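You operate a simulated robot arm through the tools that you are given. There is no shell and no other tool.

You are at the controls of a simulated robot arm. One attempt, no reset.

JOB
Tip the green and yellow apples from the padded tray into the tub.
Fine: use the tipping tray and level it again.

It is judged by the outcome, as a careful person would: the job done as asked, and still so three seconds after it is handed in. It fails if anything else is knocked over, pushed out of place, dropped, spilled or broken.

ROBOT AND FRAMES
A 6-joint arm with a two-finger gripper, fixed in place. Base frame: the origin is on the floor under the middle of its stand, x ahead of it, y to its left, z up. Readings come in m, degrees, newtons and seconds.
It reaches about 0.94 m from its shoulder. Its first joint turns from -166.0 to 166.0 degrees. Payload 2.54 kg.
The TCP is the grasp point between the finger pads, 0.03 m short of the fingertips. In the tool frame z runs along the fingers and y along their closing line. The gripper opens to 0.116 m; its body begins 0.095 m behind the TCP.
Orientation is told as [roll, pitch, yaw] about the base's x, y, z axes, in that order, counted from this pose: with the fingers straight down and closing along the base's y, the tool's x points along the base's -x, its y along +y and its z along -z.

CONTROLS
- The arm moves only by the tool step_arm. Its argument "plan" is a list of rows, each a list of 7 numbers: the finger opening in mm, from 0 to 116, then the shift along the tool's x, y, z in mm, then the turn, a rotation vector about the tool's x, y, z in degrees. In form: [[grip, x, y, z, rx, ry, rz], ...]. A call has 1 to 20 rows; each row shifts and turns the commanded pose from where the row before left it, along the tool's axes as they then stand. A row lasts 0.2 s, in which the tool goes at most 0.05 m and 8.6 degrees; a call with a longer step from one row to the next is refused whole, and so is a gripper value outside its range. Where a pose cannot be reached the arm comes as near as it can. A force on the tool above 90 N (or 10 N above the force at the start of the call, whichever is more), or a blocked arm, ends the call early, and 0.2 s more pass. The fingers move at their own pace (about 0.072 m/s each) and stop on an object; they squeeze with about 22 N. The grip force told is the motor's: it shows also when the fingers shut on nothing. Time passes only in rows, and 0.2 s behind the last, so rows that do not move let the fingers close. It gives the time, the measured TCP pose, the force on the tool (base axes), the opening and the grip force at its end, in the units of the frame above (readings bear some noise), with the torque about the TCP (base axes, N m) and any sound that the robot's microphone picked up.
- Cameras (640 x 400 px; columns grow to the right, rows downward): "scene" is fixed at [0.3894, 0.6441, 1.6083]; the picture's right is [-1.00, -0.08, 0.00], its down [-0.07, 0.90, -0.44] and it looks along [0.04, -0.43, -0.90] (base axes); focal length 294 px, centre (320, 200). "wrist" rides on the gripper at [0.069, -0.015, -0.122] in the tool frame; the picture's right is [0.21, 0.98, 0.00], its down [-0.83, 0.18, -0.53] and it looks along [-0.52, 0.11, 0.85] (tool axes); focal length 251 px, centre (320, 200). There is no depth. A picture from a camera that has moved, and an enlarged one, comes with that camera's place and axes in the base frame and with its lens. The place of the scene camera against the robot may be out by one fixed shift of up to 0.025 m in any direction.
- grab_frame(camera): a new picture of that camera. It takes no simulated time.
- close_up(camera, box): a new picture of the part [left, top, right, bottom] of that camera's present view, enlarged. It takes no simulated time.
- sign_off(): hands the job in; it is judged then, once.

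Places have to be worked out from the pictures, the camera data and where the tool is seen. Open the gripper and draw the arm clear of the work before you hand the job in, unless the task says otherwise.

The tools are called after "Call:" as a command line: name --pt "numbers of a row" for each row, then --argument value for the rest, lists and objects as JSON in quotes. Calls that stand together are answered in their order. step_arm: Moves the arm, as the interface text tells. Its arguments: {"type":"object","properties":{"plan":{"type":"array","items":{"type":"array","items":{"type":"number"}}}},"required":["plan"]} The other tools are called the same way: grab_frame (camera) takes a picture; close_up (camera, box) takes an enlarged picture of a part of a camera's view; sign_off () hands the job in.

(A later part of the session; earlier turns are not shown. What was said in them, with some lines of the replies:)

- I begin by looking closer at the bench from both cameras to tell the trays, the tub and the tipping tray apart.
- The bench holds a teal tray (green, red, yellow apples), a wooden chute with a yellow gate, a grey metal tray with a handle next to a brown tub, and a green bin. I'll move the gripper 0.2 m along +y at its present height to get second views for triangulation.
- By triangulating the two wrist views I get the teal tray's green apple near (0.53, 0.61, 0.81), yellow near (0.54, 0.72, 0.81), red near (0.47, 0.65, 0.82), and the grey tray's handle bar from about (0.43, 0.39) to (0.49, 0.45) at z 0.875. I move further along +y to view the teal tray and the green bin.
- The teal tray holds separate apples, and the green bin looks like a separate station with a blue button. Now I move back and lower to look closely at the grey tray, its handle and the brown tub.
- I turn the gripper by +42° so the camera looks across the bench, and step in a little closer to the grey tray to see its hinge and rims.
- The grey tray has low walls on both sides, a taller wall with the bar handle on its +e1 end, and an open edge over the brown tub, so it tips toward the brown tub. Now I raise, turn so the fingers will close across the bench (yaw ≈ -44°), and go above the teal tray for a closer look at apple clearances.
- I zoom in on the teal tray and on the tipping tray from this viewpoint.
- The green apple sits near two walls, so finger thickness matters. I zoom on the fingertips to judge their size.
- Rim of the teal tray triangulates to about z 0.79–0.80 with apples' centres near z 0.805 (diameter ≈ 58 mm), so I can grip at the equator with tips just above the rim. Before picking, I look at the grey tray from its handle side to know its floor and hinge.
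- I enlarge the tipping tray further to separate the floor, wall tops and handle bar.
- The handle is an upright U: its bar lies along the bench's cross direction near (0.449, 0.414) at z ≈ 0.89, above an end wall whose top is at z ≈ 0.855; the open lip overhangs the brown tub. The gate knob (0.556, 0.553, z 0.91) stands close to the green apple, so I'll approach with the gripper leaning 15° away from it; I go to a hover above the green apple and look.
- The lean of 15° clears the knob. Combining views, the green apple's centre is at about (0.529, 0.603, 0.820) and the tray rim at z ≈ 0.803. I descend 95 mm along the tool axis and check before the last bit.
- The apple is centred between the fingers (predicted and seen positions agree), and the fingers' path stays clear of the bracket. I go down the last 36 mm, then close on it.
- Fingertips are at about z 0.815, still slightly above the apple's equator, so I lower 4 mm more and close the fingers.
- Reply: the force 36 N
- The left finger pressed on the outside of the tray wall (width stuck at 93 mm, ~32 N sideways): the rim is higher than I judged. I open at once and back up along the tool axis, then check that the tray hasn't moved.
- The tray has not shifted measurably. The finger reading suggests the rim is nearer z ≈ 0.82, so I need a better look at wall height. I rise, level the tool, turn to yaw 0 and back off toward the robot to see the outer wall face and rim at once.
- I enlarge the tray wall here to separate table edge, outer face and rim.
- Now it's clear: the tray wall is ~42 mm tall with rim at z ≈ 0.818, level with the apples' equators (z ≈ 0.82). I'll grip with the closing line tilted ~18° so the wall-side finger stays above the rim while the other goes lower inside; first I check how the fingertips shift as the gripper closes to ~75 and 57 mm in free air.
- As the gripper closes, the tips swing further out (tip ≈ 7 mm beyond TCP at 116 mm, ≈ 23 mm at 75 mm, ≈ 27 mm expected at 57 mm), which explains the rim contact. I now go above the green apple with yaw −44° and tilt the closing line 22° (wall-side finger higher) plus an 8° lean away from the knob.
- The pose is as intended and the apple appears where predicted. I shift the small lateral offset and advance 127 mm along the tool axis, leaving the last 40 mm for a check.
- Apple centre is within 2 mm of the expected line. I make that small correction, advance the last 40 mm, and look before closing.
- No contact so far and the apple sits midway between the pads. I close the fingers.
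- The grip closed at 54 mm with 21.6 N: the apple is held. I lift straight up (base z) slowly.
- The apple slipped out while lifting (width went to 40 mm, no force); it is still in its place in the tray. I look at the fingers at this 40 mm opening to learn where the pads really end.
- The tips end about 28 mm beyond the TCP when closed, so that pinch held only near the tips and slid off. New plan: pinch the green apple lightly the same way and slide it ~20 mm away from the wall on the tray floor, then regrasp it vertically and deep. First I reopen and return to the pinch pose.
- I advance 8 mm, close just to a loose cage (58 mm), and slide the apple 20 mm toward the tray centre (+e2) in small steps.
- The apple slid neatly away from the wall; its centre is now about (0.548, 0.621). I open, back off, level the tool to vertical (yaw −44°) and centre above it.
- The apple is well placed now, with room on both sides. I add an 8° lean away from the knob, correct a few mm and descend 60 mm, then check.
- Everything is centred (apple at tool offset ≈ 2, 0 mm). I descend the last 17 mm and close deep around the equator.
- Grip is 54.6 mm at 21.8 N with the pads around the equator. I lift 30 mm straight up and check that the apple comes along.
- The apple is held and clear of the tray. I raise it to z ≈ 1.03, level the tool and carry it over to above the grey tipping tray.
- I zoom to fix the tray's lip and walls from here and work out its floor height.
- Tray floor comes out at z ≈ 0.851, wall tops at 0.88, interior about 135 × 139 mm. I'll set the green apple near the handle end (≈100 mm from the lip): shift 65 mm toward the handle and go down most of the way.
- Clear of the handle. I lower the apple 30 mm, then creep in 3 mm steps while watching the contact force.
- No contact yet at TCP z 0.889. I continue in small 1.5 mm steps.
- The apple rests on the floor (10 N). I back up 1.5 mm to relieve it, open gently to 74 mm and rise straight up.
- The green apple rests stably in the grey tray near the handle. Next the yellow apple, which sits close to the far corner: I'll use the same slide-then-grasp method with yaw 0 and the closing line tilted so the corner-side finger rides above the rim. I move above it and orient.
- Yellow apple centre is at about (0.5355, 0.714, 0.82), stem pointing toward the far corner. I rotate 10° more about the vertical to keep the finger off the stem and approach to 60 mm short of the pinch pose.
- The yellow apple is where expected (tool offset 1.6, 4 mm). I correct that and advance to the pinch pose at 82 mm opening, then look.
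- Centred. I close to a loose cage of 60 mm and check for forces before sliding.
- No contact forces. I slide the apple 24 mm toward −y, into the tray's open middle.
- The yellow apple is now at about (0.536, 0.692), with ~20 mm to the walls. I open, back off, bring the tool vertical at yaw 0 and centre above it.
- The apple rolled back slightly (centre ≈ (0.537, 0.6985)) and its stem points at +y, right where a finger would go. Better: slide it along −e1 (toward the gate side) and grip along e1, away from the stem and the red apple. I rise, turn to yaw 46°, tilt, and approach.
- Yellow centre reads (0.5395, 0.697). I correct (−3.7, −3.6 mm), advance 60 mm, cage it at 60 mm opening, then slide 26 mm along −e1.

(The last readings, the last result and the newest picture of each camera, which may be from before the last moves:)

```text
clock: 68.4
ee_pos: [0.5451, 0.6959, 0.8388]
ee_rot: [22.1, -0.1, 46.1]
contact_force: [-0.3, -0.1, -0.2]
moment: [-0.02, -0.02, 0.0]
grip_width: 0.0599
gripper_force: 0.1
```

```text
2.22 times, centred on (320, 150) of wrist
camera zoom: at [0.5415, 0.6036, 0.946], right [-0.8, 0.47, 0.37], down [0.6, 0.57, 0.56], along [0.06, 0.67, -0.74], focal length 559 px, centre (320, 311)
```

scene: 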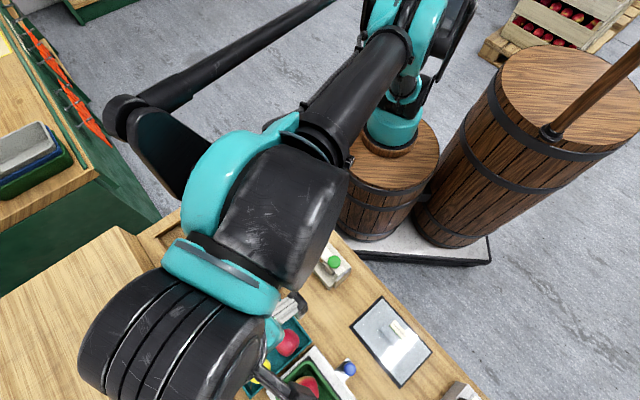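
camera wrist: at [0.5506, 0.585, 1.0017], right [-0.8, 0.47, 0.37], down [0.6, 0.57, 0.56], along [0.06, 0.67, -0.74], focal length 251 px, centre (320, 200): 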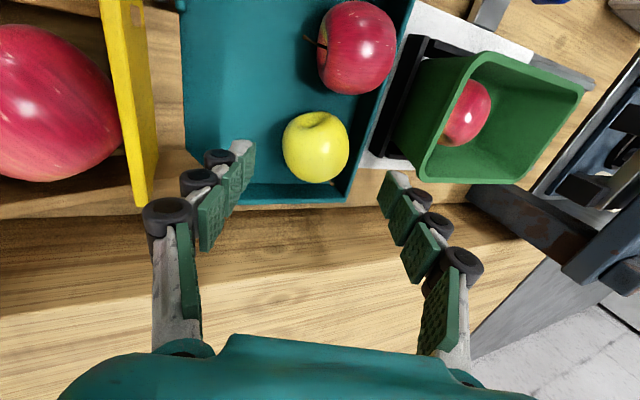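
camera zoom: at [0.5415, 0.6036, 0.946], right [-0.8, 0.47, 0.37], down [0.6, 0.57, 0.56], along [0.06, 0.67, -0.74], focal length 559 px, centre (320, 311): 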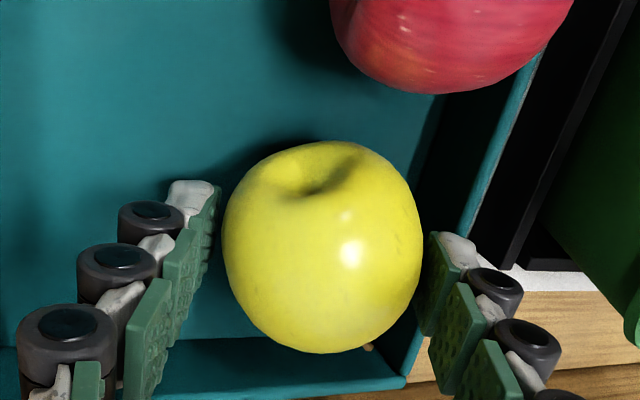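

Caged without contact. Now I slide it 30 mm along −e1.

Call:
step_arm --pt "60 0 -4.63 -1.87 0 0 0" --pt "60 0 -4.63 -1.87 0 0 0" --pt "60 0 -4.63 -1.87 0 0 0" --pt "60 0 -4.63 -1.87 0 0 0" --pt "60 0 -4.63 -1.87 0 0 0" --pt "60 0 -4.63 -1.87 0 0 0" --pt "60 0 0 0 0 0 0"

Call:
close_up --camera "wrist" --box '[200, 60, 440, 240]'

```text
clock: 70.0
ee_pos: [0.563, 0.6784, 0.8364]
ee_rot: [22.2, -0.1, 46.2]
contact_force: [-33.5, 40.2, 7.2]
moment: [-0.23, -0.19, 0.66]
grip_width: 0.0563
gripper_force: 0.1
```

```text
2.22 times, centred on (320, 150) of wrist
camera zoom: at [0.5603, 0.5854, 0.9442], right [-0.8, 0.47, 0.37], down [0.59, 0.57, 0.56], along [0.05, 0.67, -0.74], focal length 559 px, centre (320, 311)
```

zoom: 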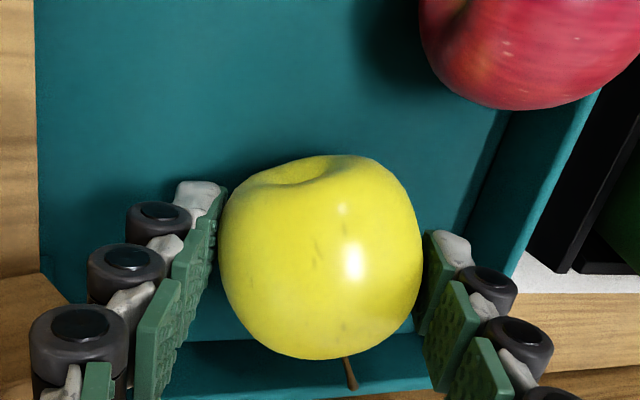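

Reading shows ~52 N along +e1: part of the left finger or its base link is pressing on something on the gate side. I back off 12 mm along +e1 at once and check the gate.

Call:
step_arm --pt "60 0 4.63 1.87 0 0 0" --pt "60 0 4.63 1.87 0 0 0" --pt "60 0 1.9 0.7 0 0 0" --pt "60 0 0 0 0 0 0"

Call:
grab_frame --camera "wrist"

Call:
grab_frame --camera "scene"

```text
clock: 71.0
ee_pos: [0.5599, 0.6829, 0.8358]
ee_rot: [21.9, -0.1, 45.9]
contact_force: [0.2, 0.1, -0.1]
moment: [0.01, 0.01, -0.01]
grip_width: 0.0601
gripper_force: 0.0
```

```text
taken
camera wrist: at [0.5567, 0.5903, 0.9439], right [-0.8, 0.48, 0.36], down [0.6, 0.57, 0.56], along [0.06, 0.67, -0.74], focal length 251 px, centre (320, 200)
```

wrist: 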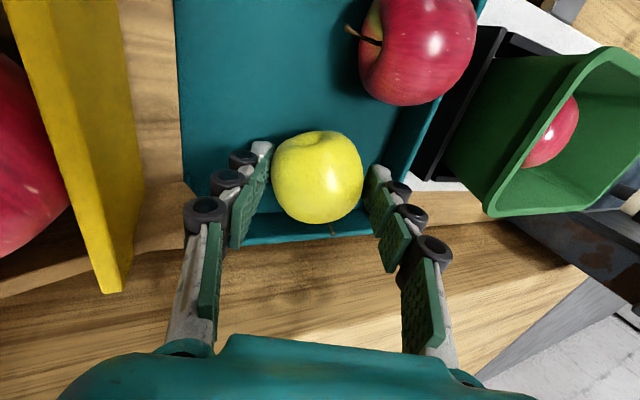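

```text
taken
```

scene: 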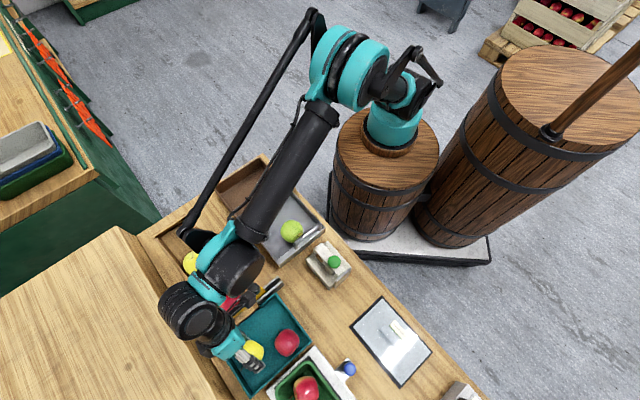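

Force vanished; the left finger's upper roller had touched the end of the chute's side wall (gate untouched). The yellow apple is now about (0.559, 0.684) with good room. I now rotate the tool upright about the apple's centre (so the rollers move away from the chute) and look.

Call:
step_arm --pt "61 0 1.5 -0.4 7.4 0 0" --pt "62 0 1.5 -0.5 7.3 0 0" --pt "64 0 1.5 -0.5 7.3 0 0" --pt "64 0 0 0 0 0 0"

Call:
grab_frame --camera "wrist"

Call:
close_up --camera "wrist" --box '[120, 60, 420, 280]'

```text
clock: 72.0
ee_pos: [0.557, 0.6841, 0.8391]
ee_rot: [-0.1, 0.0, 46.0]
contact_force: [-0.4, 0.2, 0.1]
moment: [0.01, 0.0, -0.03]
grip_width: 0.0639
gripper_force: 0.1
```

```text
taken
camera wrist: at [0.5217, 0.6237, 0.9616], right [-0.85, 0.52, 0.0], down [0.44, 0.72, 0.53], along [0.28, 0.45, -0.85], focal length 251 px, centre (320, 200)
```

wrist: 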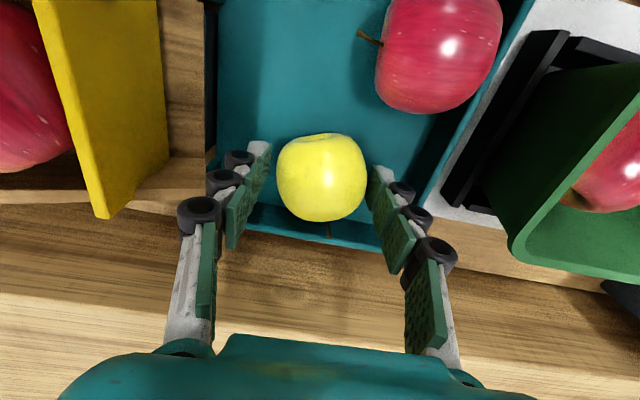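

```text
1.82 times, centred on (270, 170) of wrist
camera zoom: at [0.5217, 0.6237, 0.9616], right [-0.85, 0.52, 0.0], down [0.44, 0.72, 0.53], along [0.28, 0.45, -0.85], focal length 457 px, centre (411, 254)
```

zoom: 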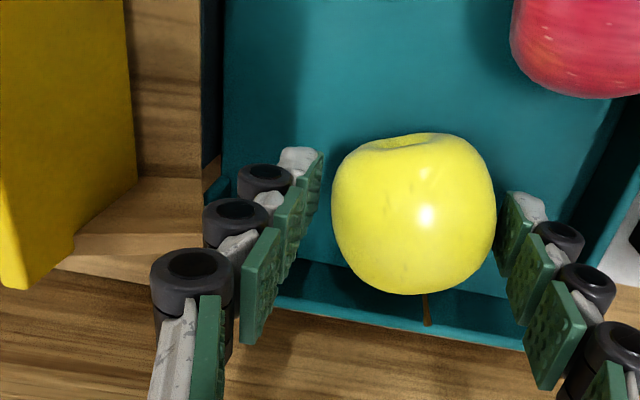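

Upright and centred (offset < 1 mm). I descend 13 mm and close deep on the yellow apple.

Call:
step_arm --pt "66 0 0 5 0 0 0" --pt "66 0 0 5 0 0 0" --pt "66 0 0 3.5 0 0 0" --pt "66 0 0 0 0 0 0" --pt "58 0 0 0 0 0 0" --pt "48 0 0 0 0 0 0" --pt "40 0 0 0 0 0 0" --pt "40 0 0 0 0 0 0"

Call:
close_up --camera "wrist" --box '[120, 60, 420, 280]'

```text
clock: 73.8
ee_pos: [0.5578, 0.6858, 0.8257]
ee_rot: [0.0, 0.0, 46.0]
contact_force: [-0.1, -0.1, 1.6]
moment: [-0.01, 0.02, -0.02]
grip_width: 0.0545
gripper_force: 22.3
```

```text
1.82 times, centred on (270, 170) of wrist
camera zoom: at [0.5218, 0.6235, 0.9479], right [-0.85, 0.52, 0.0], down [0.44, 0.72, 0.53], along [0.28, 0.45, -0.85], focal length 457 px, centre (411, 254)
```

zoom: 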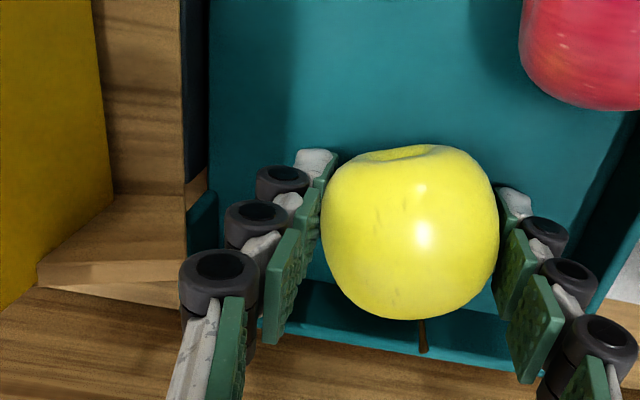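

Gripped at 54.5 mm, 22 N. I lift slowly 30 mm and verify.

Call:
step_arm --pt "40 0 0 -5 0 0 0" --pt "40 0 0 -10 0 0 0" --pt "40 0 0 -15 0 0 0" --pt "40 0 0 -20 0 0 0" --pt "40 0 0 0 0 0 0"

Call:
grab_frame --camera "wrist"

```text
clock: 75.0
ee_pos: [0.5584, 0.685, 0.876]
ee_rot: [0.1, 0.0, 46.0]
contact_force: [0.2, 0.1, -0.7]
moment: [-0.02, 0.03, -0.04]
grip_width: 0.0543
gripper_force: 21.3
```

```text
taken
camera wrist: at [0.5223, 0.6234, 0.9977], right [-0.85, 0.52, 0.0], down [0.44, 0.72, 0.53], along [0.28, 0.45, -0.85], focal length 251 px, centre (320, 200)
```

wrist: 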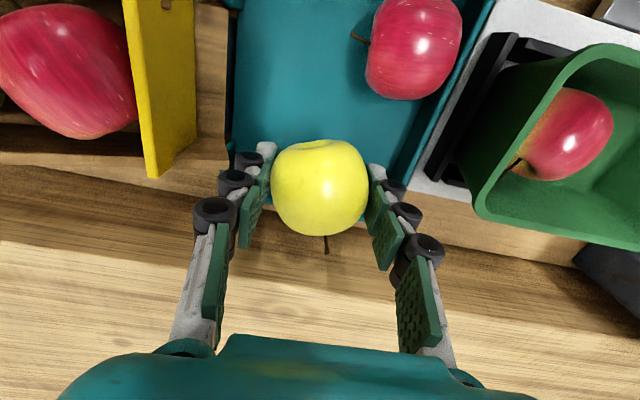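

The yellow apple is held. I raise it to z ≈ 1.03 and rotate back to yaw −44° before carrying it over.

Call:
step_arm --pt "40 0 0 -35 0 0 0" --pt "40 0 0 -40 0 0 0" --pt "40 0 0 -40 0 0 0" --pt "40 0 0 -40 0 0 0" --pt "40 0 0 0 0 0 8.2" --pt "40 0 0 0 0 0 8.2" --pt "40 0 0 0 0 0 8.2" --pt "40 0 0 0 0 0 8.2" --pt "40 0 0 0 0 0 8.2" --pt "40 0 0 0 0 0 8.2" --pt "40 0 0 0 0 0 8.2" --pt "40 0 0 0 0 0 8.2" --pt "40 0 0 0 0 0 8.2" --pt "40 0 0 0 0 0 8.2" --pt "40 0 0 0 0 0 8.2" --pt "40 0 0 0 0 0 0"

Call:
grab_frame --camera "wrist"

```text
clock: 78.4
ee_pos: [0.556, 0.6858, 1.0315]
ee_rot: [0.0, 0.1, -44.3]
contact_force: [-0.1, 0.6, -1.1]
moment: [0.02, -0.01, 0.03]
grip_width: 0.0545
gripper_force: 22.3
```

```text
taken
camera wrist: at [0.4976, 0.7215, 1.1532], right [0.53, 0.85, 0.0], down [0.72, -0.45, 0.53], along [0.45, -0.28, -0.85], focal length 251 px, centre (320, 200)
```

wrist: 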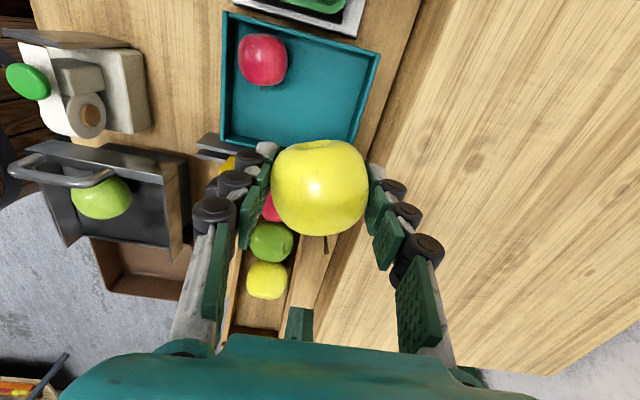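

Teal tray holds only the red apple now. I carry the yellow over to the lip-side half of the grey tray.

Call:
step_arm --pt "40 -16 -18 0 0 0 0" --pt "40 -28 -32 0 0 0 0" --pt "40 -28 -32 0 0 0 0" --pt "40 -28 -32 0 0 0 0" --pt "40 -28 -32 0 0 0 0" --pt "40 -28 -32 0 0 0 0" --pt "40 -28 -32 0 0 0 0" --pt "40 -20 -24 0 0 0 0" --pt "40 -12 -13 0 0 0 0" --pt "40 0 0 0 0 0 0"

Call:
grab_frame --camera "wrist"

Call:
close_up --camera "scene" --box '[180, 140, 380, 290]'

```text
clock: 80.6
ee_pos: [0.541, 0.3559, 1.0335]
ee_rot: [0.0, -0.1, -44.2]
contact_force: [0.4, 0.2, -1.5]
moment: [0.02, 0.02, -0.01]
grip_width: 0.0543
gripper_force: 22.3
```

```text
taken
camera wrist: at [0.4828, 0.3918, 1.155], right [0.53, 0.85, 0.0], down [0.72, -0.45, 0.53], along [0.45, -0.28, -0.85], focal length 251 px, centre (320, 200)
```

wrist: 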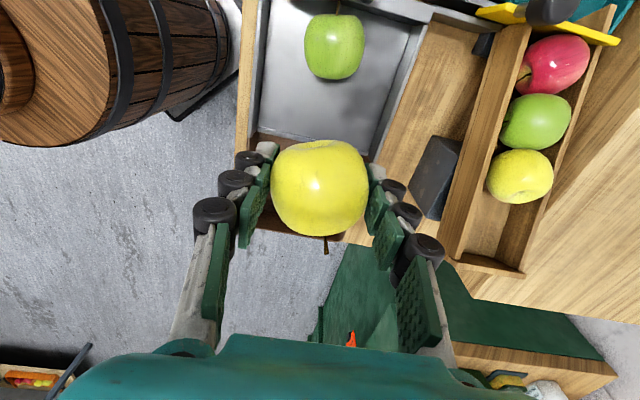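

```text
2.67 times, centred on (280, 215) of scene
camera zoom: at [0.3894, 0.6441, 1.6083], right [-1.0, -0.08, 0.0], down [-0.07, 0.9, -0.44], along [0.04, -0.43, -0.9], focal length 784 px, centre (427, 160)
```

zoom: 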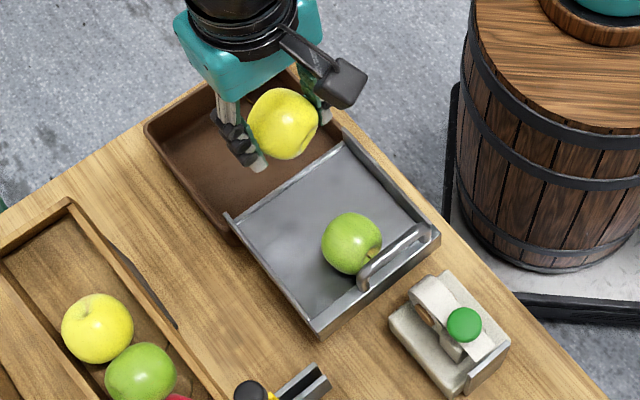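

Green sits at ≈100 mm from the lip; I set the yellow ≈ 39 mm from the lip. Shift 5 mm, go down most of the way, then creep.

Call:
step_arm --pt "40 5 0 15 0 0 0" --pt "40 0 0 35 0 0 0" --pt "40 0 0 35 0 0 0" --pt "40 0 0 30 0 0 0" --pt "40 0 0 15 0 0 0" --pt "40 0 0 8 0 0 0" --pt "40 0 0 4 0 0 0" --pt "40 0 0 0 0 0 0"

Call:
close_up --camera "wrist" --box '[200, 40, 460, 260]'

```text
clock: 82.4
ee_pos: [0.5358, 0.361, 0.8889]
ee_rot: [0.0, 0.0, -44.2]
contact_force: [0.0, 0.0, 2.7]
moment: [-0.01, 0.01, 0.01]
grip_width: 0.0544
gripper_force: 21.9
```

```text
1.82 times, centred on (330, 150) of wrist
camera zoom: at [0.4777, 0.396, 1.0098], right [0.53, 0.85, 0.0], down [0.72, -0.45, 0.53], along [0.45, -0.28, -0.85], focal length 457 px, centre (302, 291)
```

zoom: 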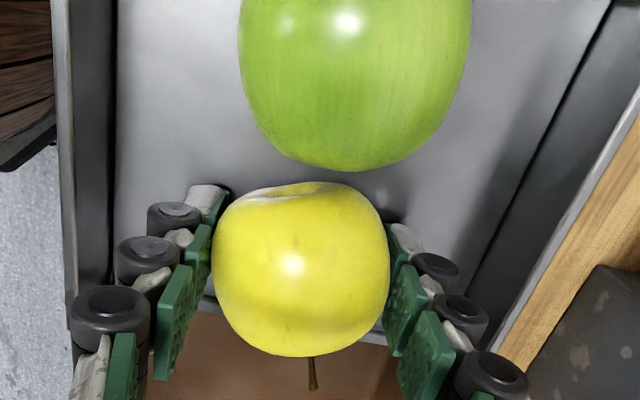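

Light contact (2.7 N) at z 0.889. I lower 1 mm more and release gently, then rise.

Call:
step_arm --pt "40 0 0 1 0 0 0" --pt "50 0 0 0 0 0 0" --pt "56 0 0 0 0 0 0" --pt "60 0 0 0 0 0 0" --pt "66 0 0 0 0 0 0" --pt "74 0 0 0 0 0 0" --pt "74 0 0 0 0 0 0"

Call:
close_up --camera "wrist" --box '[200, 40, 460, 260]'

```text
clock: 84.0
ee_pos: [0.5355, 0.3593, 0.8862]
ee_rot: [0.0, 0.0, -44.2]
contact_force: [0.4, -0.1, -0.2]
moment: [0.0, -0.04, 0.01]
grip_width: 0.074
gripper_force: 0.0
```

```text
1.82 times, centred on (330, 150) of wrist
camera zoom: at [0.4774, 0.3961, 1.0088], right [0.53, 0.85, 0.0], down [0.72, -0.45, 0.53], along [0.45, -0.28, -0.85], focal length 457 px, centre (302, 291)
```

zoom: 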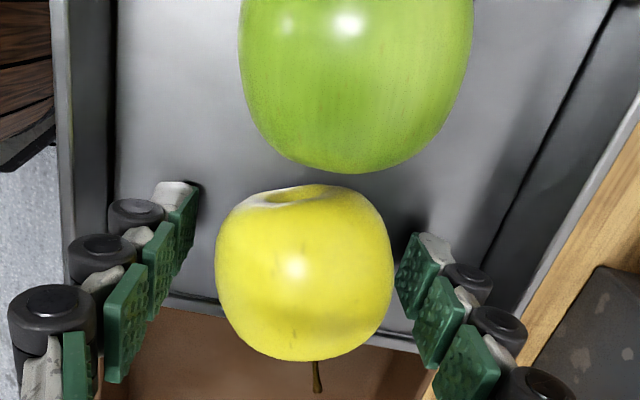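

The yellow apple rests in place. I rise straight up 125 mm and look at both apples.

Call:
step_arm --pt "74 0 0 -8 0 0 0" --pt "74 0 0 -17 0 0 0" --pt "74 0 0 -30 0 0 0" --pt "74 0 0 -35 0 0 0" --pt "74 0 0 -35 0 0 0" --pt "74 0 0 0 0 0 0"

Call:
grab_frame --camera "wrist"

Call:
close_up --camera "scene" --box '[180, 140, 380, 290]'

```text
clock: 85.4
ee_pos: [0.5342, 0.3601, 1.0123]
ee_rot: [-0.1, 0.1, -44.2]
contact_force: [-0.1, 0.2, 0.5]
moment: [-0.05, 0.02, -0.02]
grip_width: 0.074
gripper_force: 0.2
```

```text
taken
camera wrist: at [0.4749, 0.3969, 1.1339], right [0.53, 0.85, 0.0], down [0.72, -0.45, 0.53], along [0.45, -0.28, -0.85], focal length 251 px, centre (320, 200)
```

wrist: 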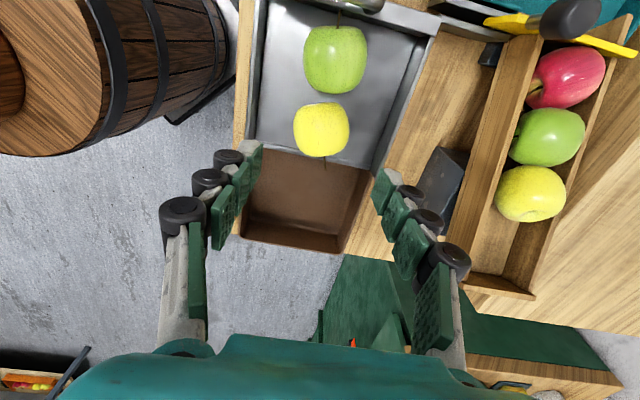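

```text
2.67 times, centred on (280, 215) of scene
camera zoom: at [0.3894, 0.6441, 1.6083], right [-1.0, -0.08, 0.0], down [-0.07, 0.9, -0.44], along [0.04, -0.43, -0.9], focal length 784 px, centre (427, 160)
```

zoom: 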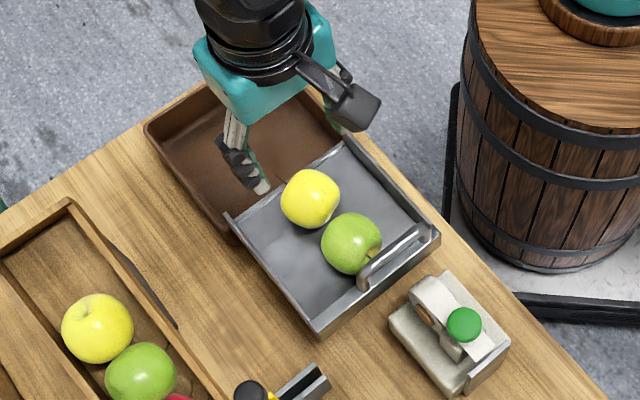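

Both apples are in the tipping tray. Now to the handle: I move above the bar (≈(0.448, 0.416)) and turn to yaw 46° so the fingers close across it.

Call:
step_arm --pt "74 33 -7 0 0 0 0" --pt "74 34 -7 0 0 0 0" --pt "74 34 -6 0 0 0 0" --pt "74 0 0 0 0 0 -8.2" --pt "74 0 0 0 0 0 -8.2" --pt "74 0 0 0 0 0 -8.2" --pt "74 0 0 0 0 0 -8.2" --pt "74 0 0 0 0 0 -8.2" --pt "74 0 0 0 0 0 -8.2" --pt "74 0 0 0 0 0 -8.2" --pt "74 0 0 0 0 0 -8.2" --pt "74 0 0 0 0 0 -8.2" --pt "74 0 0 0 0 0 -8.2" --pt "74 0 0 0 0 0 -7.6" --pt "74 0 0 0 0 0 0"

Call:
grab_frame --camera "wrist"

Call:
close_up --camera "wrist" --box '[220, 60, 420, 230]'

```text
clock: 88.6
ee_pos: [0.4484, 0.4161, 1.0131]
ee_rot: [-0.1, 0.0, 45.5]
contact_force: [0.7, -0.1, -1.3]
moment: [-0.01, 0.02, 0.02]
grip_width: 0.0739
gripper_force: 0.1
```

```text
taken
camera wrist: at [0.4126, 0.3552, 1.1349], right [-0.85, 0.53, 0.0], down [0.45, 0.72, 0.53], along [0.28, 0.45, -0.85], focal length 251 px, centre (320, 200)
```

wrist: 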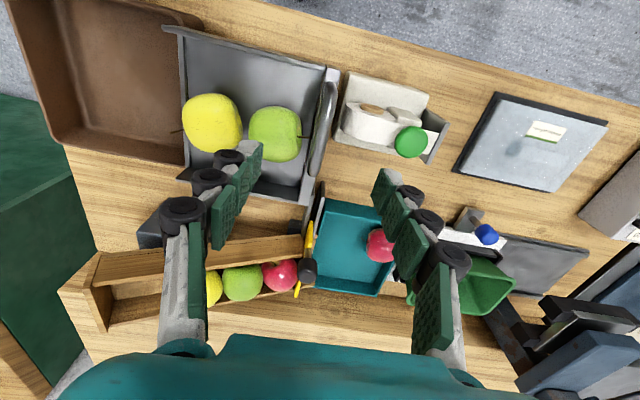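

```text
2.35 times, centred on (320, 145) of wrist
camera zoom: at [0.4126, 0.3552, 1.1349], right [-0.85, 0.53, 0.0], down [0.45, 0.72, 0.53], along [0.28, 0.45, -0.85], focal length 592 px, centre (320, 329)
```

zoom: 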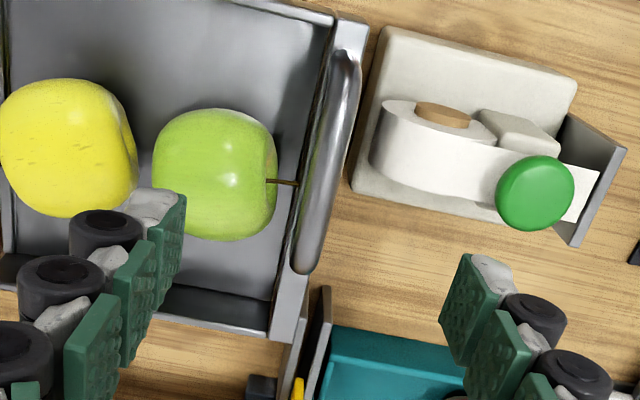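

The bar is right below, centre ≈ (0.4505, 0.4167, z 0.90). To stay clear of the green apple, I'll grip the bar nearer its robot-side end (≈(0.4354, 0.4007)). I shift, narrow the gripper to 30 mm, and lower to 25 mm above the grip height.

Call:
step_arm --pt "50 10 -0.7 0 0 0 0" --pt "30 10 -0.8 0 0 0 0" --pt "30 0 0 25 0 0 0" --pt "30 0 0 25 0 0 0" --pt "30 0 0 22 0 0 0" --pt "30 0 0 0 0 0 0"

Call:
grab_frame --camera "wrist"

Call:
close_up --camera "wrist" --box '[220, 80, 420, 250]'

```text
clock: 90.0
ee_pos: [0.4358, 0.3997, 0.9398]
ee_rot: [-0.1, 0.0, 45.4]
contact_force: [0.4, 0.9, 0.2]
moment: [0.03, 0.0, 0.0]
grip_width: 0.0298
gripper_force: 0.0
```

```text
taken
camera wrist: at [0.4005, 0.3395, 1.0621], right [-0.85, 0.53, 0.0], down [0.45, 0.71, 0.53], along [0.29, 0.45, -0.85], focal length 251 px, centre (320, 200)
```

wrist: 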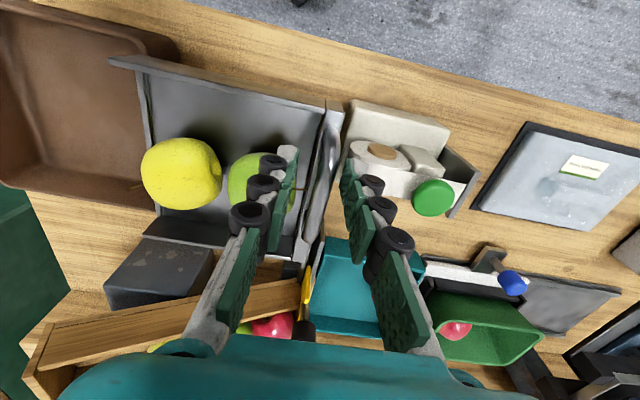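

```text
2.35 times, centred on (320, 165) of wrist
camera zoom: at [0.4005, 0.3395, 1.0621], right [-0.85, 0.53, 0.0], down [0.45, 0.71, 0.53], along [0.29, 0.45, -0.85], focal length 592 px, centre (320, 282)
```

zoom: 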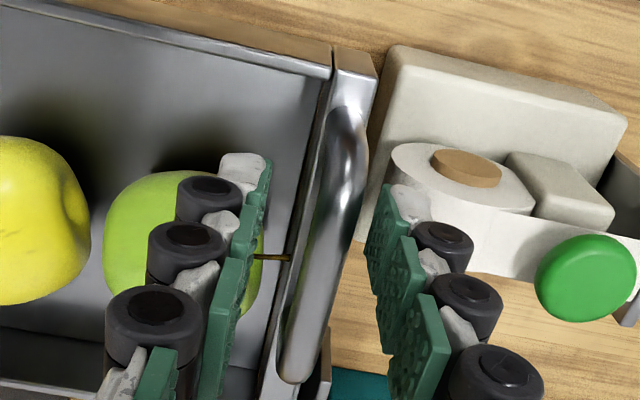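

The bar lies 2.5 mm to the +y side of the tool centre. I correct that, descend 24 mm so the tips pass below the bar, and look.

Call:
step_arm --pt "30 0 2.5 4 0 0 0" --pt "30 0 0 10 0 0 0" --pt "30 0 0 10 0 0 0" --pt "30 0 0 0 0 0 0"

Call:
close_up --camera "wrist" --box '[220, 80, 420, 250]'

Call:
close_up --camera "scene" --box '[210, 160, 350, 270]'

```text
clock: 91.0
ee_pos: [0.4353, 0.403, 0.9164]
ee_rot: [0.0, -0.1, 45.4]
contact_force: [0.5, -0.2, 0.2]
moment: [0.01, -0.02, -0.01]
grip_width: 0.0302
gripper_force: 0.0
```

```text
2.35 times, centred on (320, 165) of wrist
camera zoom: at [0.3987, 0.3416, 1.039], right [-0.85, 0.53, 0.0], down [0.45, 0.71, 0.53], along [0.29, 0.45, -0.85], focal length 592 px, centre (320, 282)
```

zoom: 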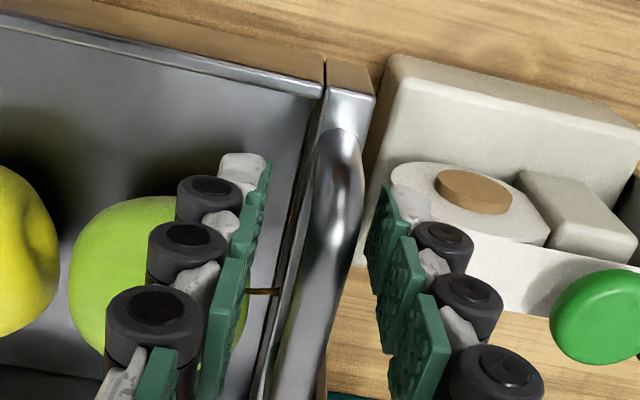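

```text
3.64 times, centred on (280, 215) of scene
camera zoom: at [0.3894, 0.6441, 1.6083], right [-1.0, -0.08, 0.0], down [-0.07, 0.9, -0.44], along [0.04, -0.43, -0.9], focal length 1070 px, centre (466, 146)
```

zoom: 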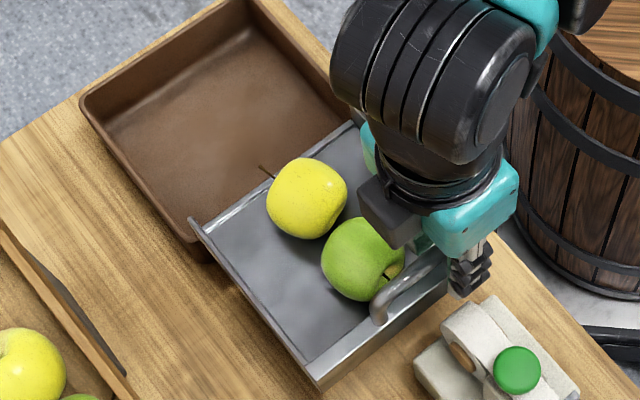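

The bar is still ≈2 mm off centre toward +y. I shift 2 mm and close the fingers on the bar.

Call:
step_arm --pt "30 0 2 0 0 0 0" --pt "22 0 0 0 0 0 0" --pt "14 0 0 0 0 0 0" --pt "6 0 0 0 0 0 0" --pt "2 0 0 0 0 0 0" --pt "2 0 0 0 0 0 0"

Call:
close_up --camera "wrist" --box '[220, 80, 420, 250]'

```text
clock: 92.4
ee_pos: [0.4351, 0.4028, 0.9172]
ee_rot: [0.1, 0.0, 45.3]
contact_force: [5.6, -6.1, -3.9]
moment: [-0.01, -0.07, -0.23]
grip_width: 0.0104
gripper_force: 37.6
```

```text
2.35 times, centred on (320, 165) of wrist
camera zoom: at [0.3976, 0.3423, 1.039], right [-0.85, 0.53, 0.0], down [0.45, 0.71, 0.53], along [0.29, 0.45, -0.85], focal length 592 px, centre (320, 282)
```

zoom: 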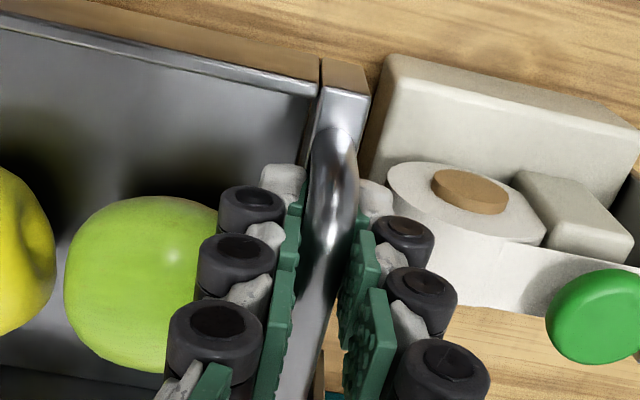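

The bar is gripped (10.4 mm wide). I relieve the small side load (−1 mm), then lift the first ~6° of the arc around the lip-side hinge, turning the tool with the tray, and check forces.

Call:
step_arm --pt "2 0 -1 0 0 0 0" --pt "2 0 -1.9 -3.7 -1.5 0 0" --pt "2 0 -1.9 -3.7 -1.5 0 0" --pt "2 0 -1.9 -3.7 -1.5 0 0" --pt "2 0 -1.9 -3.7 -1.5 0 0" --pt "2 0 0 0 0 0 0"

Call:
grab_frame --camera "wrist"

Call:
close_up --camera "scene" --box '[210, 160, 350, 270]'

```text
clock: 93.8
ee_pos: [0.4396, 0.397, 0.9319]
ee_rot: [6.0, 0.0, 45.4]
contact_force: [-5.9, -20.0, -8.0]
moment: [-0.11, 0.05, -0.17]
grip_width: 0.0104
gripper_force: 37.1
```

```text
taken
camera wrist: at [0.4125, 0.3279, 1.0519], right [-0.84, 0.53, 0.1], down [0.49, 0.68, 0.55], along [0.22, 0.51, -0.83], focal length 251 px, centre (320, 200)
```

wrist: 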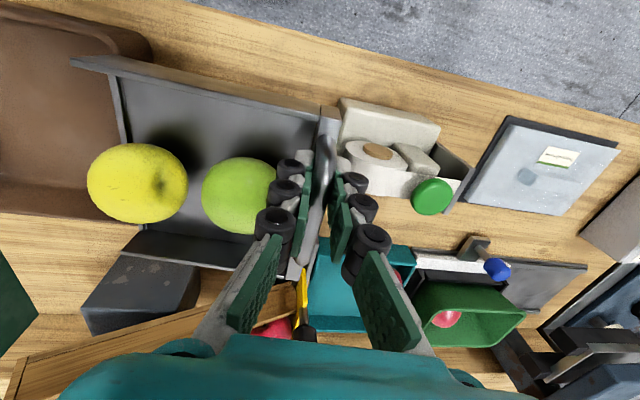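

```text
3.64 times, centred on (280, 215) of scene
camera zoom: at [0.3894, 0.6441, 1.6083], right [-1.0, -0.08, 0.0], down [-0.07, 0.9, -0.44], along [0.04, -0.43, -0.9], focal length 1070 px, centre (466, 146)
```

zoom: 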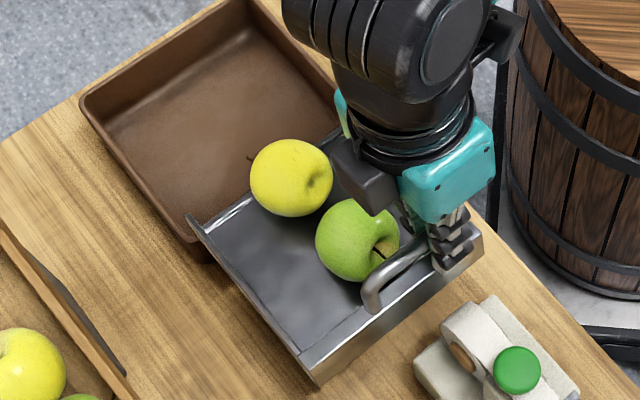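

The tray tips smoothly; the yellow has rolled to the lip. There's a ~18 N side load along the bar (−e2), so I add a small +x relief and continue slowly to about 15°.

Call:
step_arm --pt "2 1 0.3 0 0 0 0" --pt "2 0 -1.9 -3.7 -1.5 0 0" --pt "2 0 -1.9 -3.7 -1.5 0 0" --pt "2 0 -1.9 -3.7 -1.5 0 0" --pt "2 0 -1.9 -3.7 -1.5 0 0" --pt "2 0 0 0 0 0 0"

Call:
close_up --camera "scene" --box '[210, 160, 350, 270]'

```text
clock: 95.2
ee_pos: [0.4449, 0.3916, 0.9443]
ee_rot: [12.0, -0.1, 45.3]
contact_force: [7.2, 24.3, 7.3]
moment: [0.17, -0.11, -0.37]
grip_width: 0.0105
gripper_force: 37.3
```

```text
3.64 times, centred on (280, 215) of scene
camera zoom: at [0.3894, 0.6441, 1.6083], right [-1.0, -0.08, 0.0], down [-0.07, 0.9, -0.44], along [0.04, -0.43, -0.9], focal length 1070 px, centre (466, 146)
```

zoom: 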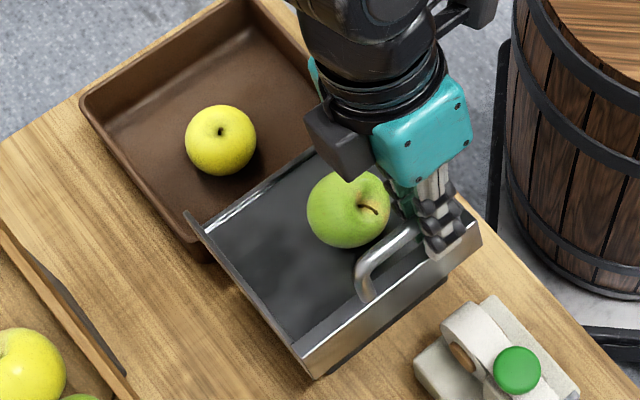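

The yellow apple has rolled into the tub. The side load flipped sign (stiff contact), so I relieve half a millimetre and keep tipping to ~21°.

Call:
step_arm --pt "2 -0.5 0.5 0 0 0 0" --pt "2 0 -1.9 -3.7 -1.5 0 0" --pt "2 0 -1.9 -3.7 -1.5 0 0" --pt "2 0 -1.9 -3.7 -1.5 0 0" --pt "2 0 -1.9 -3.7 -1.5 0 0" --pt "2 0 -1.9 -3.7 -1.5 0 0" --pt "2 0 -1.9 -3.7 -1.5 0 0" --pt "2 0 0 0 0 0 0"

Call:
close_up --camera "scene" --box '[210, 160, 350, 270]'

```text
clock: 97.0
ee_pos: [0.4557, 0.3799, 0.9625]
ee_rot: [21.0, 0.0, 45.3]
contact_force: [22.2, 22.6, 1.3]
moment: [0.2, -0.49, -0.4]
grip_width: 0.0108
gripper_force: 37.8
```

```text
3.64 times, centred on (280, 215) of scene
camera zoom: at [0.3894, 0.6441, 1.6083], right [-1.0, -0.08, 0.0], down [-0.07, 0.9, -0.44], along [0.04, -0.43, -0.9], focal length 1070 px, centre (466, 146)
```

zoom: 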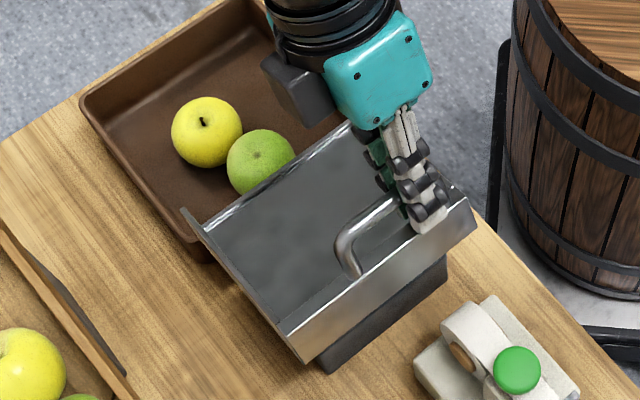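

Both apples are now in the tub. I relieve the side load and check from the wrist camera that the green apple is clear of the tray's lip before levelling.

Call:
step_arm --pt "2 -0.8 0 0 0 0 0" --pt "2 0 0 0 0 0 0"

Call:
grab_frame --camera "wrist"

Call:
close_up --camera "scene" --box '[205, 150, 305, 240]'

```text
clock: 97.6
ee_pos: [0.4582, 0.3804, 0.9634]
ee_rot: [21.0, 0.1, 45.4]
contact_force: [14.3, 21.6, 3.0]
moment: [0.99, -0.9, -0.75]
grip_width: 0.0104
gripper_force: 37.5
```

```text
taken
camera wrist: at [0.4512, 0.2895, 1.0715], right [-0.8, 0.49, 0.35], down [0.6, 0.57, 0.56], along [0.07, 0.66, -0.75], focal length 251 px, centre (320, 200)
```

wrist: 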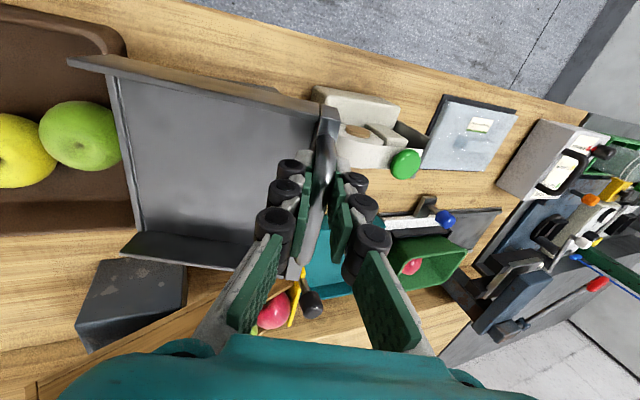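

```text
4.44 times, centred on (255, 195) of scene
camera zoom: at [0.3894, 0.6441, 1.6083], right [-1.0, -0.08, 0.0], down [-0.07, 0.9, -0.44], along [0.04, -0.43, -0.9], focal length 1307 px, centre (609, 222)
```

zoom: 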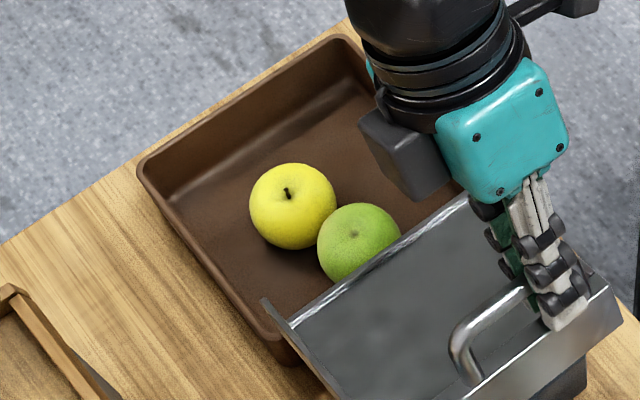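

Both apples lie in the tub; the hinge model fits the readings well. I now level the tray: reverse the arc slowly, first 10.5°.

Call:
step_arm --pt "2 -0.6 0 0 0 0 0" --pt "2 0 1.76 3.75 1.5 0 0" --pt "2 0 1.76 3.75 1.5 0 0" --pt "2 0 1.76 3.75 1.5 0 0" --pt "2 0 1.76 3.75 1.5 0 0" --pt "2 0 1.76 3.75 1.5 0 0" --pt "2 0 1.76 3.75 1.5 0 0" --pt "2 0 1.76 3.75 1.5 0 0" --pt "2 0 0 0 0 0 0"

Call:
close_up --camera "scene" --box '[205, 150, 345, 270]'

```text
clock: 99.6
ee_pos: [0.444, 0.3938, 0.9417]
ee_rot: [10.5, 0.0, 45.4]
contact_force: [-8.1, -7.6, -1.3]
moment: [-0.4, 0.34, -0.14]
grip_width: 0.0107
gripper_force: 36.8
```

```text
3.33 times, centred on (275, 210) of scene
camera zoom: at [0.3894, 0.6441, 1.6083], right [-1.0, -0.08, 0.0], down [-0.07, 0.9, -0.44], along [0.04, -0.43, -0.9], focal length 980 px, centre (470, 167)
```

zoom: 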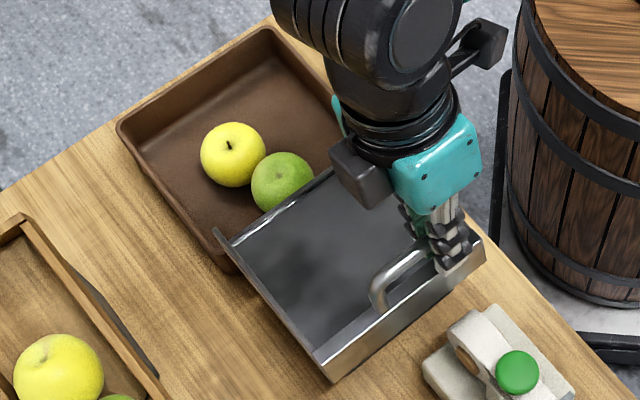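

Levelling goes well and the green apple stays clear in the tub. I lower the remaining 10.5°, slowing at the end.

Call:
step_arm --pt "2 0.2 1.76 3.75 1.5 0 0" --pt "2 0 1.76 3.75 1.5 0 0" --pt "2 0 1.76 3.75 1.5 0 0" --pt "2 0 1.76 3.75 1.5 0 0" --pt "2 0 1.76 3.75 1.5 0 0" --pt "2 0 1.2 2.5 1 0 0" --pt "2 0 0 0 0 0 0"

Call:
close_up --camera "scene" --box '[205, 150, 345, 270]'

```text
clock: 101.2
ee_pos: [0.4367, 0.4013, 0.9217]
ee_rot: [2.0, 0.0, 45.3]
contact_force: [6.6, -24.5, -10.8]
moment: [0.13, -0.26, -0.12]
grip_width: 0.0107
gripper_force: 37.0
```

```text
3.33 times, centred on (275, 210) of scene
camera zoom: at [0.3894, 0.6441, 1.6083], right [-1.0, -0.08, 0.0], down [-0.07, 0.9, -0.44], along [0.04, -0.43, -0.9], focal length 980 px, centre (470, 167)
```

zoom: 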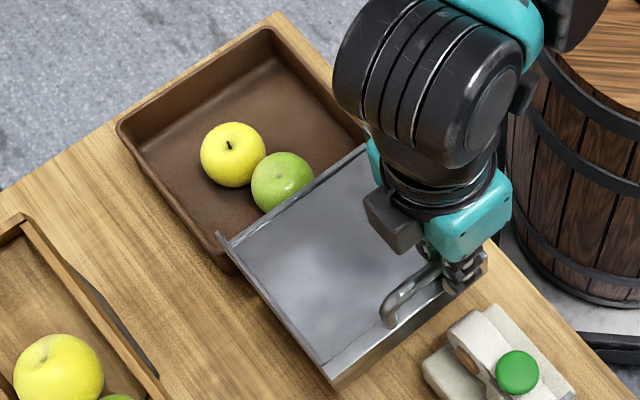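

Only 2° left; I finish the last bit gently, easing the side load.

Call:
step_arm --pt "2 0.4 0 1.2 0.5 0 0" --pt "2 0 0.4 1.2 0.5 0 0" --pt "2 0 0.4 1.2 0.5 0 0" --pt "2 0 0.4 1.2 0.5 0 0" --pt "2 0 0 0 0 0 0"

Call:
close_up --camera "wrist" --box '[120, 40, 420, 250]'

```text
clock: 102.4
ee_pos: [0.4346, 0.4033, 0.9163]
ee_rot: [0.0, -0.1, 45.3]
contact_force: [2.4, 1.8, 21.2]
moment: [0.01, 0.0, -0.22]
grip_width: 0.0106
gripper_force: 37.4
```

```text
1.90 times, centred on (270, 145) of wrist
camera zoom: at [0.3982, 0.3429, 1.0378], right [-0.85, 0.53, 0.0], down [0.45, 0.71, 0.54], along [0.29, 0.45, -0.84], focal length 479 px, centre (415, 305)
```

zoom: 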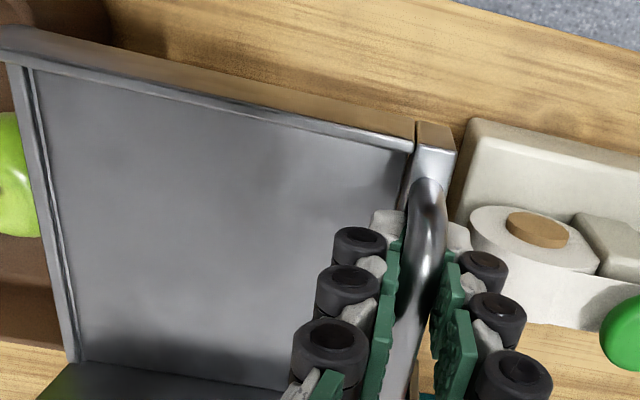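

The tray is seated (21 N upward, pose same as before lifting). I ease up 1 mm, open the fingers to 34 mm and rise straight up off the bar.

Call:
step_arm --pt "2 0 0 -1 0 0 0" --pt "16 0 0 0 0 0 0" --pt "28 0 0 0 0 0 0" --pt "34 0 0 0 0 0 0" --pt "34 0 0 0 0 0 0" --pt "34 0 0 -10 0 0 0" --pt "34 0 0 -25 0 0 0" --pt "34 0 0 -35 0 0 0" --pt "34 0 0 -40 0 0 0" --pt "34 0 0 -40 0 0 0" --pt "34 0 0 0 0 0 0"

Call:
grab_frame --camera "wrist"

Call:
close_up --camera "scene" --box '[150, 140, 390, 300]'

```text
clock: 104.8
ee_pos: [0.4343, 0.4027, 1.0657]
ee_rot: [-0.1, -0.1, 45.4]
contact_force: [0.0, 0.2, 0.2]
moment: [-0.02, 0.01, -0.03]
grip_width: 0.0342
gripper_force: 0.1
```

```text
taken
camera wrist: at [0.3983, 0.3418, 1.1892], right [-0.85, 0.53, 0.0], down [0.45, 0.71, 0.53], along [0.29, 0.45, -0.85], focal length 251 px, centre (320, 200)
```

wrist: 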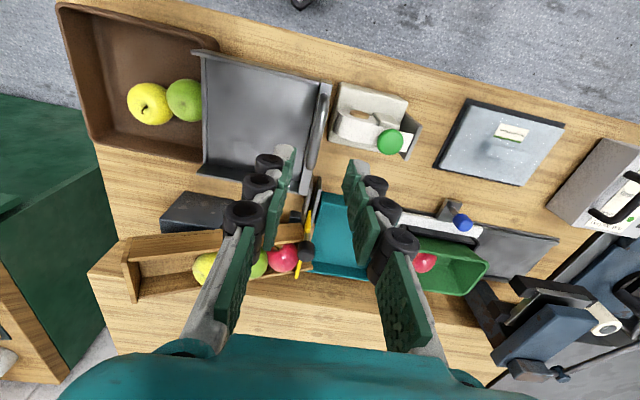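

```text
2.50 times, centred on (270, 220) of scene
camera zoom: at [0.3894, 0.6441, 1.6083], right [-1.0, -0.08, 0.0], down [-0.07, 0.9, -0.44], along [0.04, -0.43, -0.9], focal length 735 px, centre (445, 150)
```

zoom: 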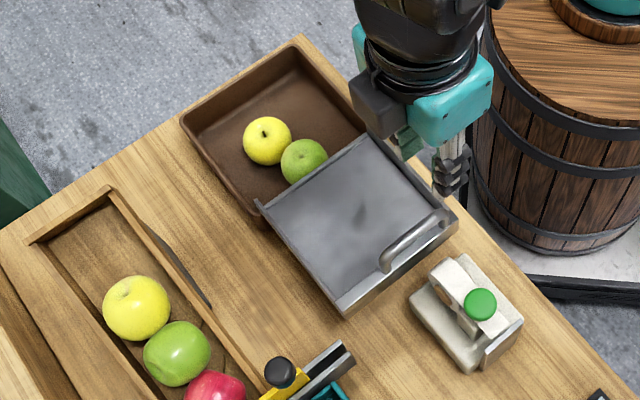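

Both apples are in the tub and the tray is level again. I draw the arm back to its starting place, fully open, and compare the scene with the first picture.

Call:
step_arm --pt "60 0 0 -30 0 0 0" --pt "80 0 0 -40 0 0 0" --pt "100 0 0 0 0 0 7.6" --pt "116 0 0 0 0 0 7.6" --pt "116 0 0 0 0 0 7.6" --pt "116 0 0 0 0 0 7.6" --pt "116 0 0 0 0 0 7.6" --pt "116 0 0 0 0 0 7.4" --pt "116 6 -37 -3 0 0 0" --pt "116 6 -37 -3 0 0 0" --pt "116 6 -37 -3 0 0 0" --pt "116 6 -36 -3 0 0 0" --pt "116 0 0 0 0 0 0"

Call:
grab_frame --camera "scene"

Call:
close_up --camera "scene" --box '[180, 250, 420, 400]'

Call:
close_up --camera "scene" --box '[130, 150, 370, 300]'

```text
clock: 107.6
ee_pos: [0.4111, 0.2558, 1.1505]
ee_rot: [0.0, 0.0, 0.0]
contact_force: [0.2, 0.8, 0.9]
moment: [-0.03, 0.04, 0.01]
grip_width: 0.116
gripper_force: 0.1
```

```text
taken
```

scene: 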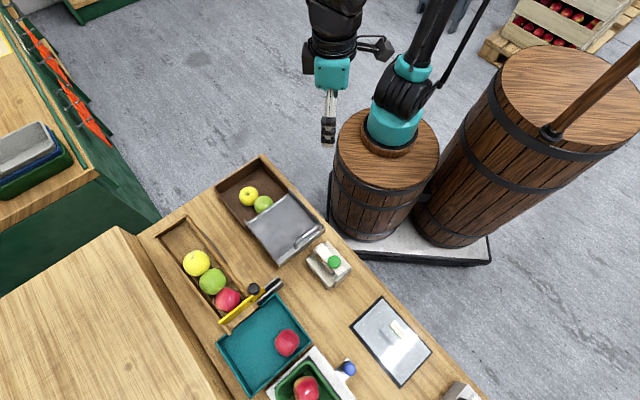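

```text
2.67 times, centred on (300, 325) of scene
camera zoom: at [0.3894, 0.6441, 1.6083], right [-1.0, -0.08, 0.0], down [-0.07, 0.9, -0.44], along [0.04, -0.43, -0.9], focal length 784 px, centre (373, -133)
```

zoom: 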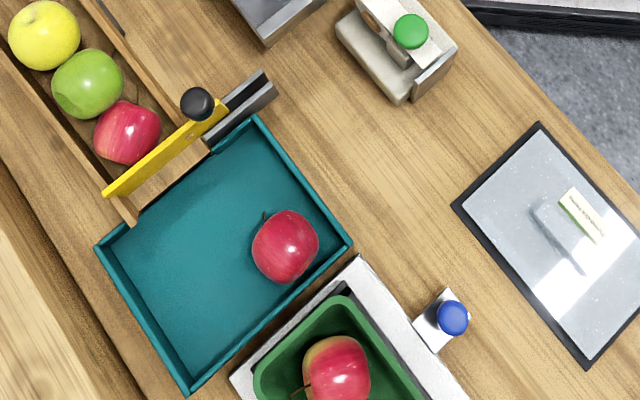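

```text
2.67 times, centred on (250, 225) of scene
camera zoom: at [0.3894, 0.6441, 1.6083], right [-1.0, -0.08, 0.0], down [-0.07, 0.9, -0.44], along [0.04, -0.43, -0.9], focal length 784 px, centre (507, 133)
```

zoom: 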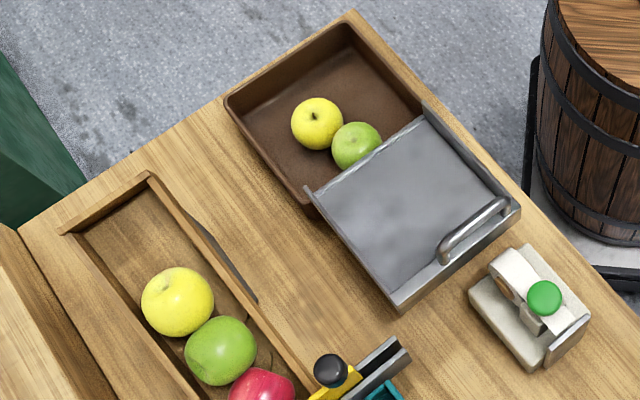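

The final pictures match the first ones: the teal tray, red apple, chute, gate and other items are where they were. The green and yellow apples lie in the brown tub, the tipping tray is level, and the arm is open and clear, so I hand the job in.

Call:
sign_off

```text
The job is handed in.
```

The green and yellow apples from the padded tray are now in the brown tub. The tipping tray is level again, and the arm is open and clear of the work. I have handed the job in.

I took the brown box beside the tipping tray to be the tub, because the tray's open edge empties into it.

A few rough moments on the way:

- **Green apple, first attempts:** on the first try a finger pressed on the outside of the padded tray's wall at about 32 N. On the second, the apple slipped out of the grip and stayed in the tray.
- **Both apples:** they sat too close to the walls to grip, so I slid each one along the tray floor before lifting it.
- **Yellow apple:** while I slid it, the gripper pressed against what I believe was the end of the chute wall, at about 52 N. I backed off straight away.

The final pictures show no difference from the first ones. The padded tray, its red apple, the chute and gate, and the other items are where they started.
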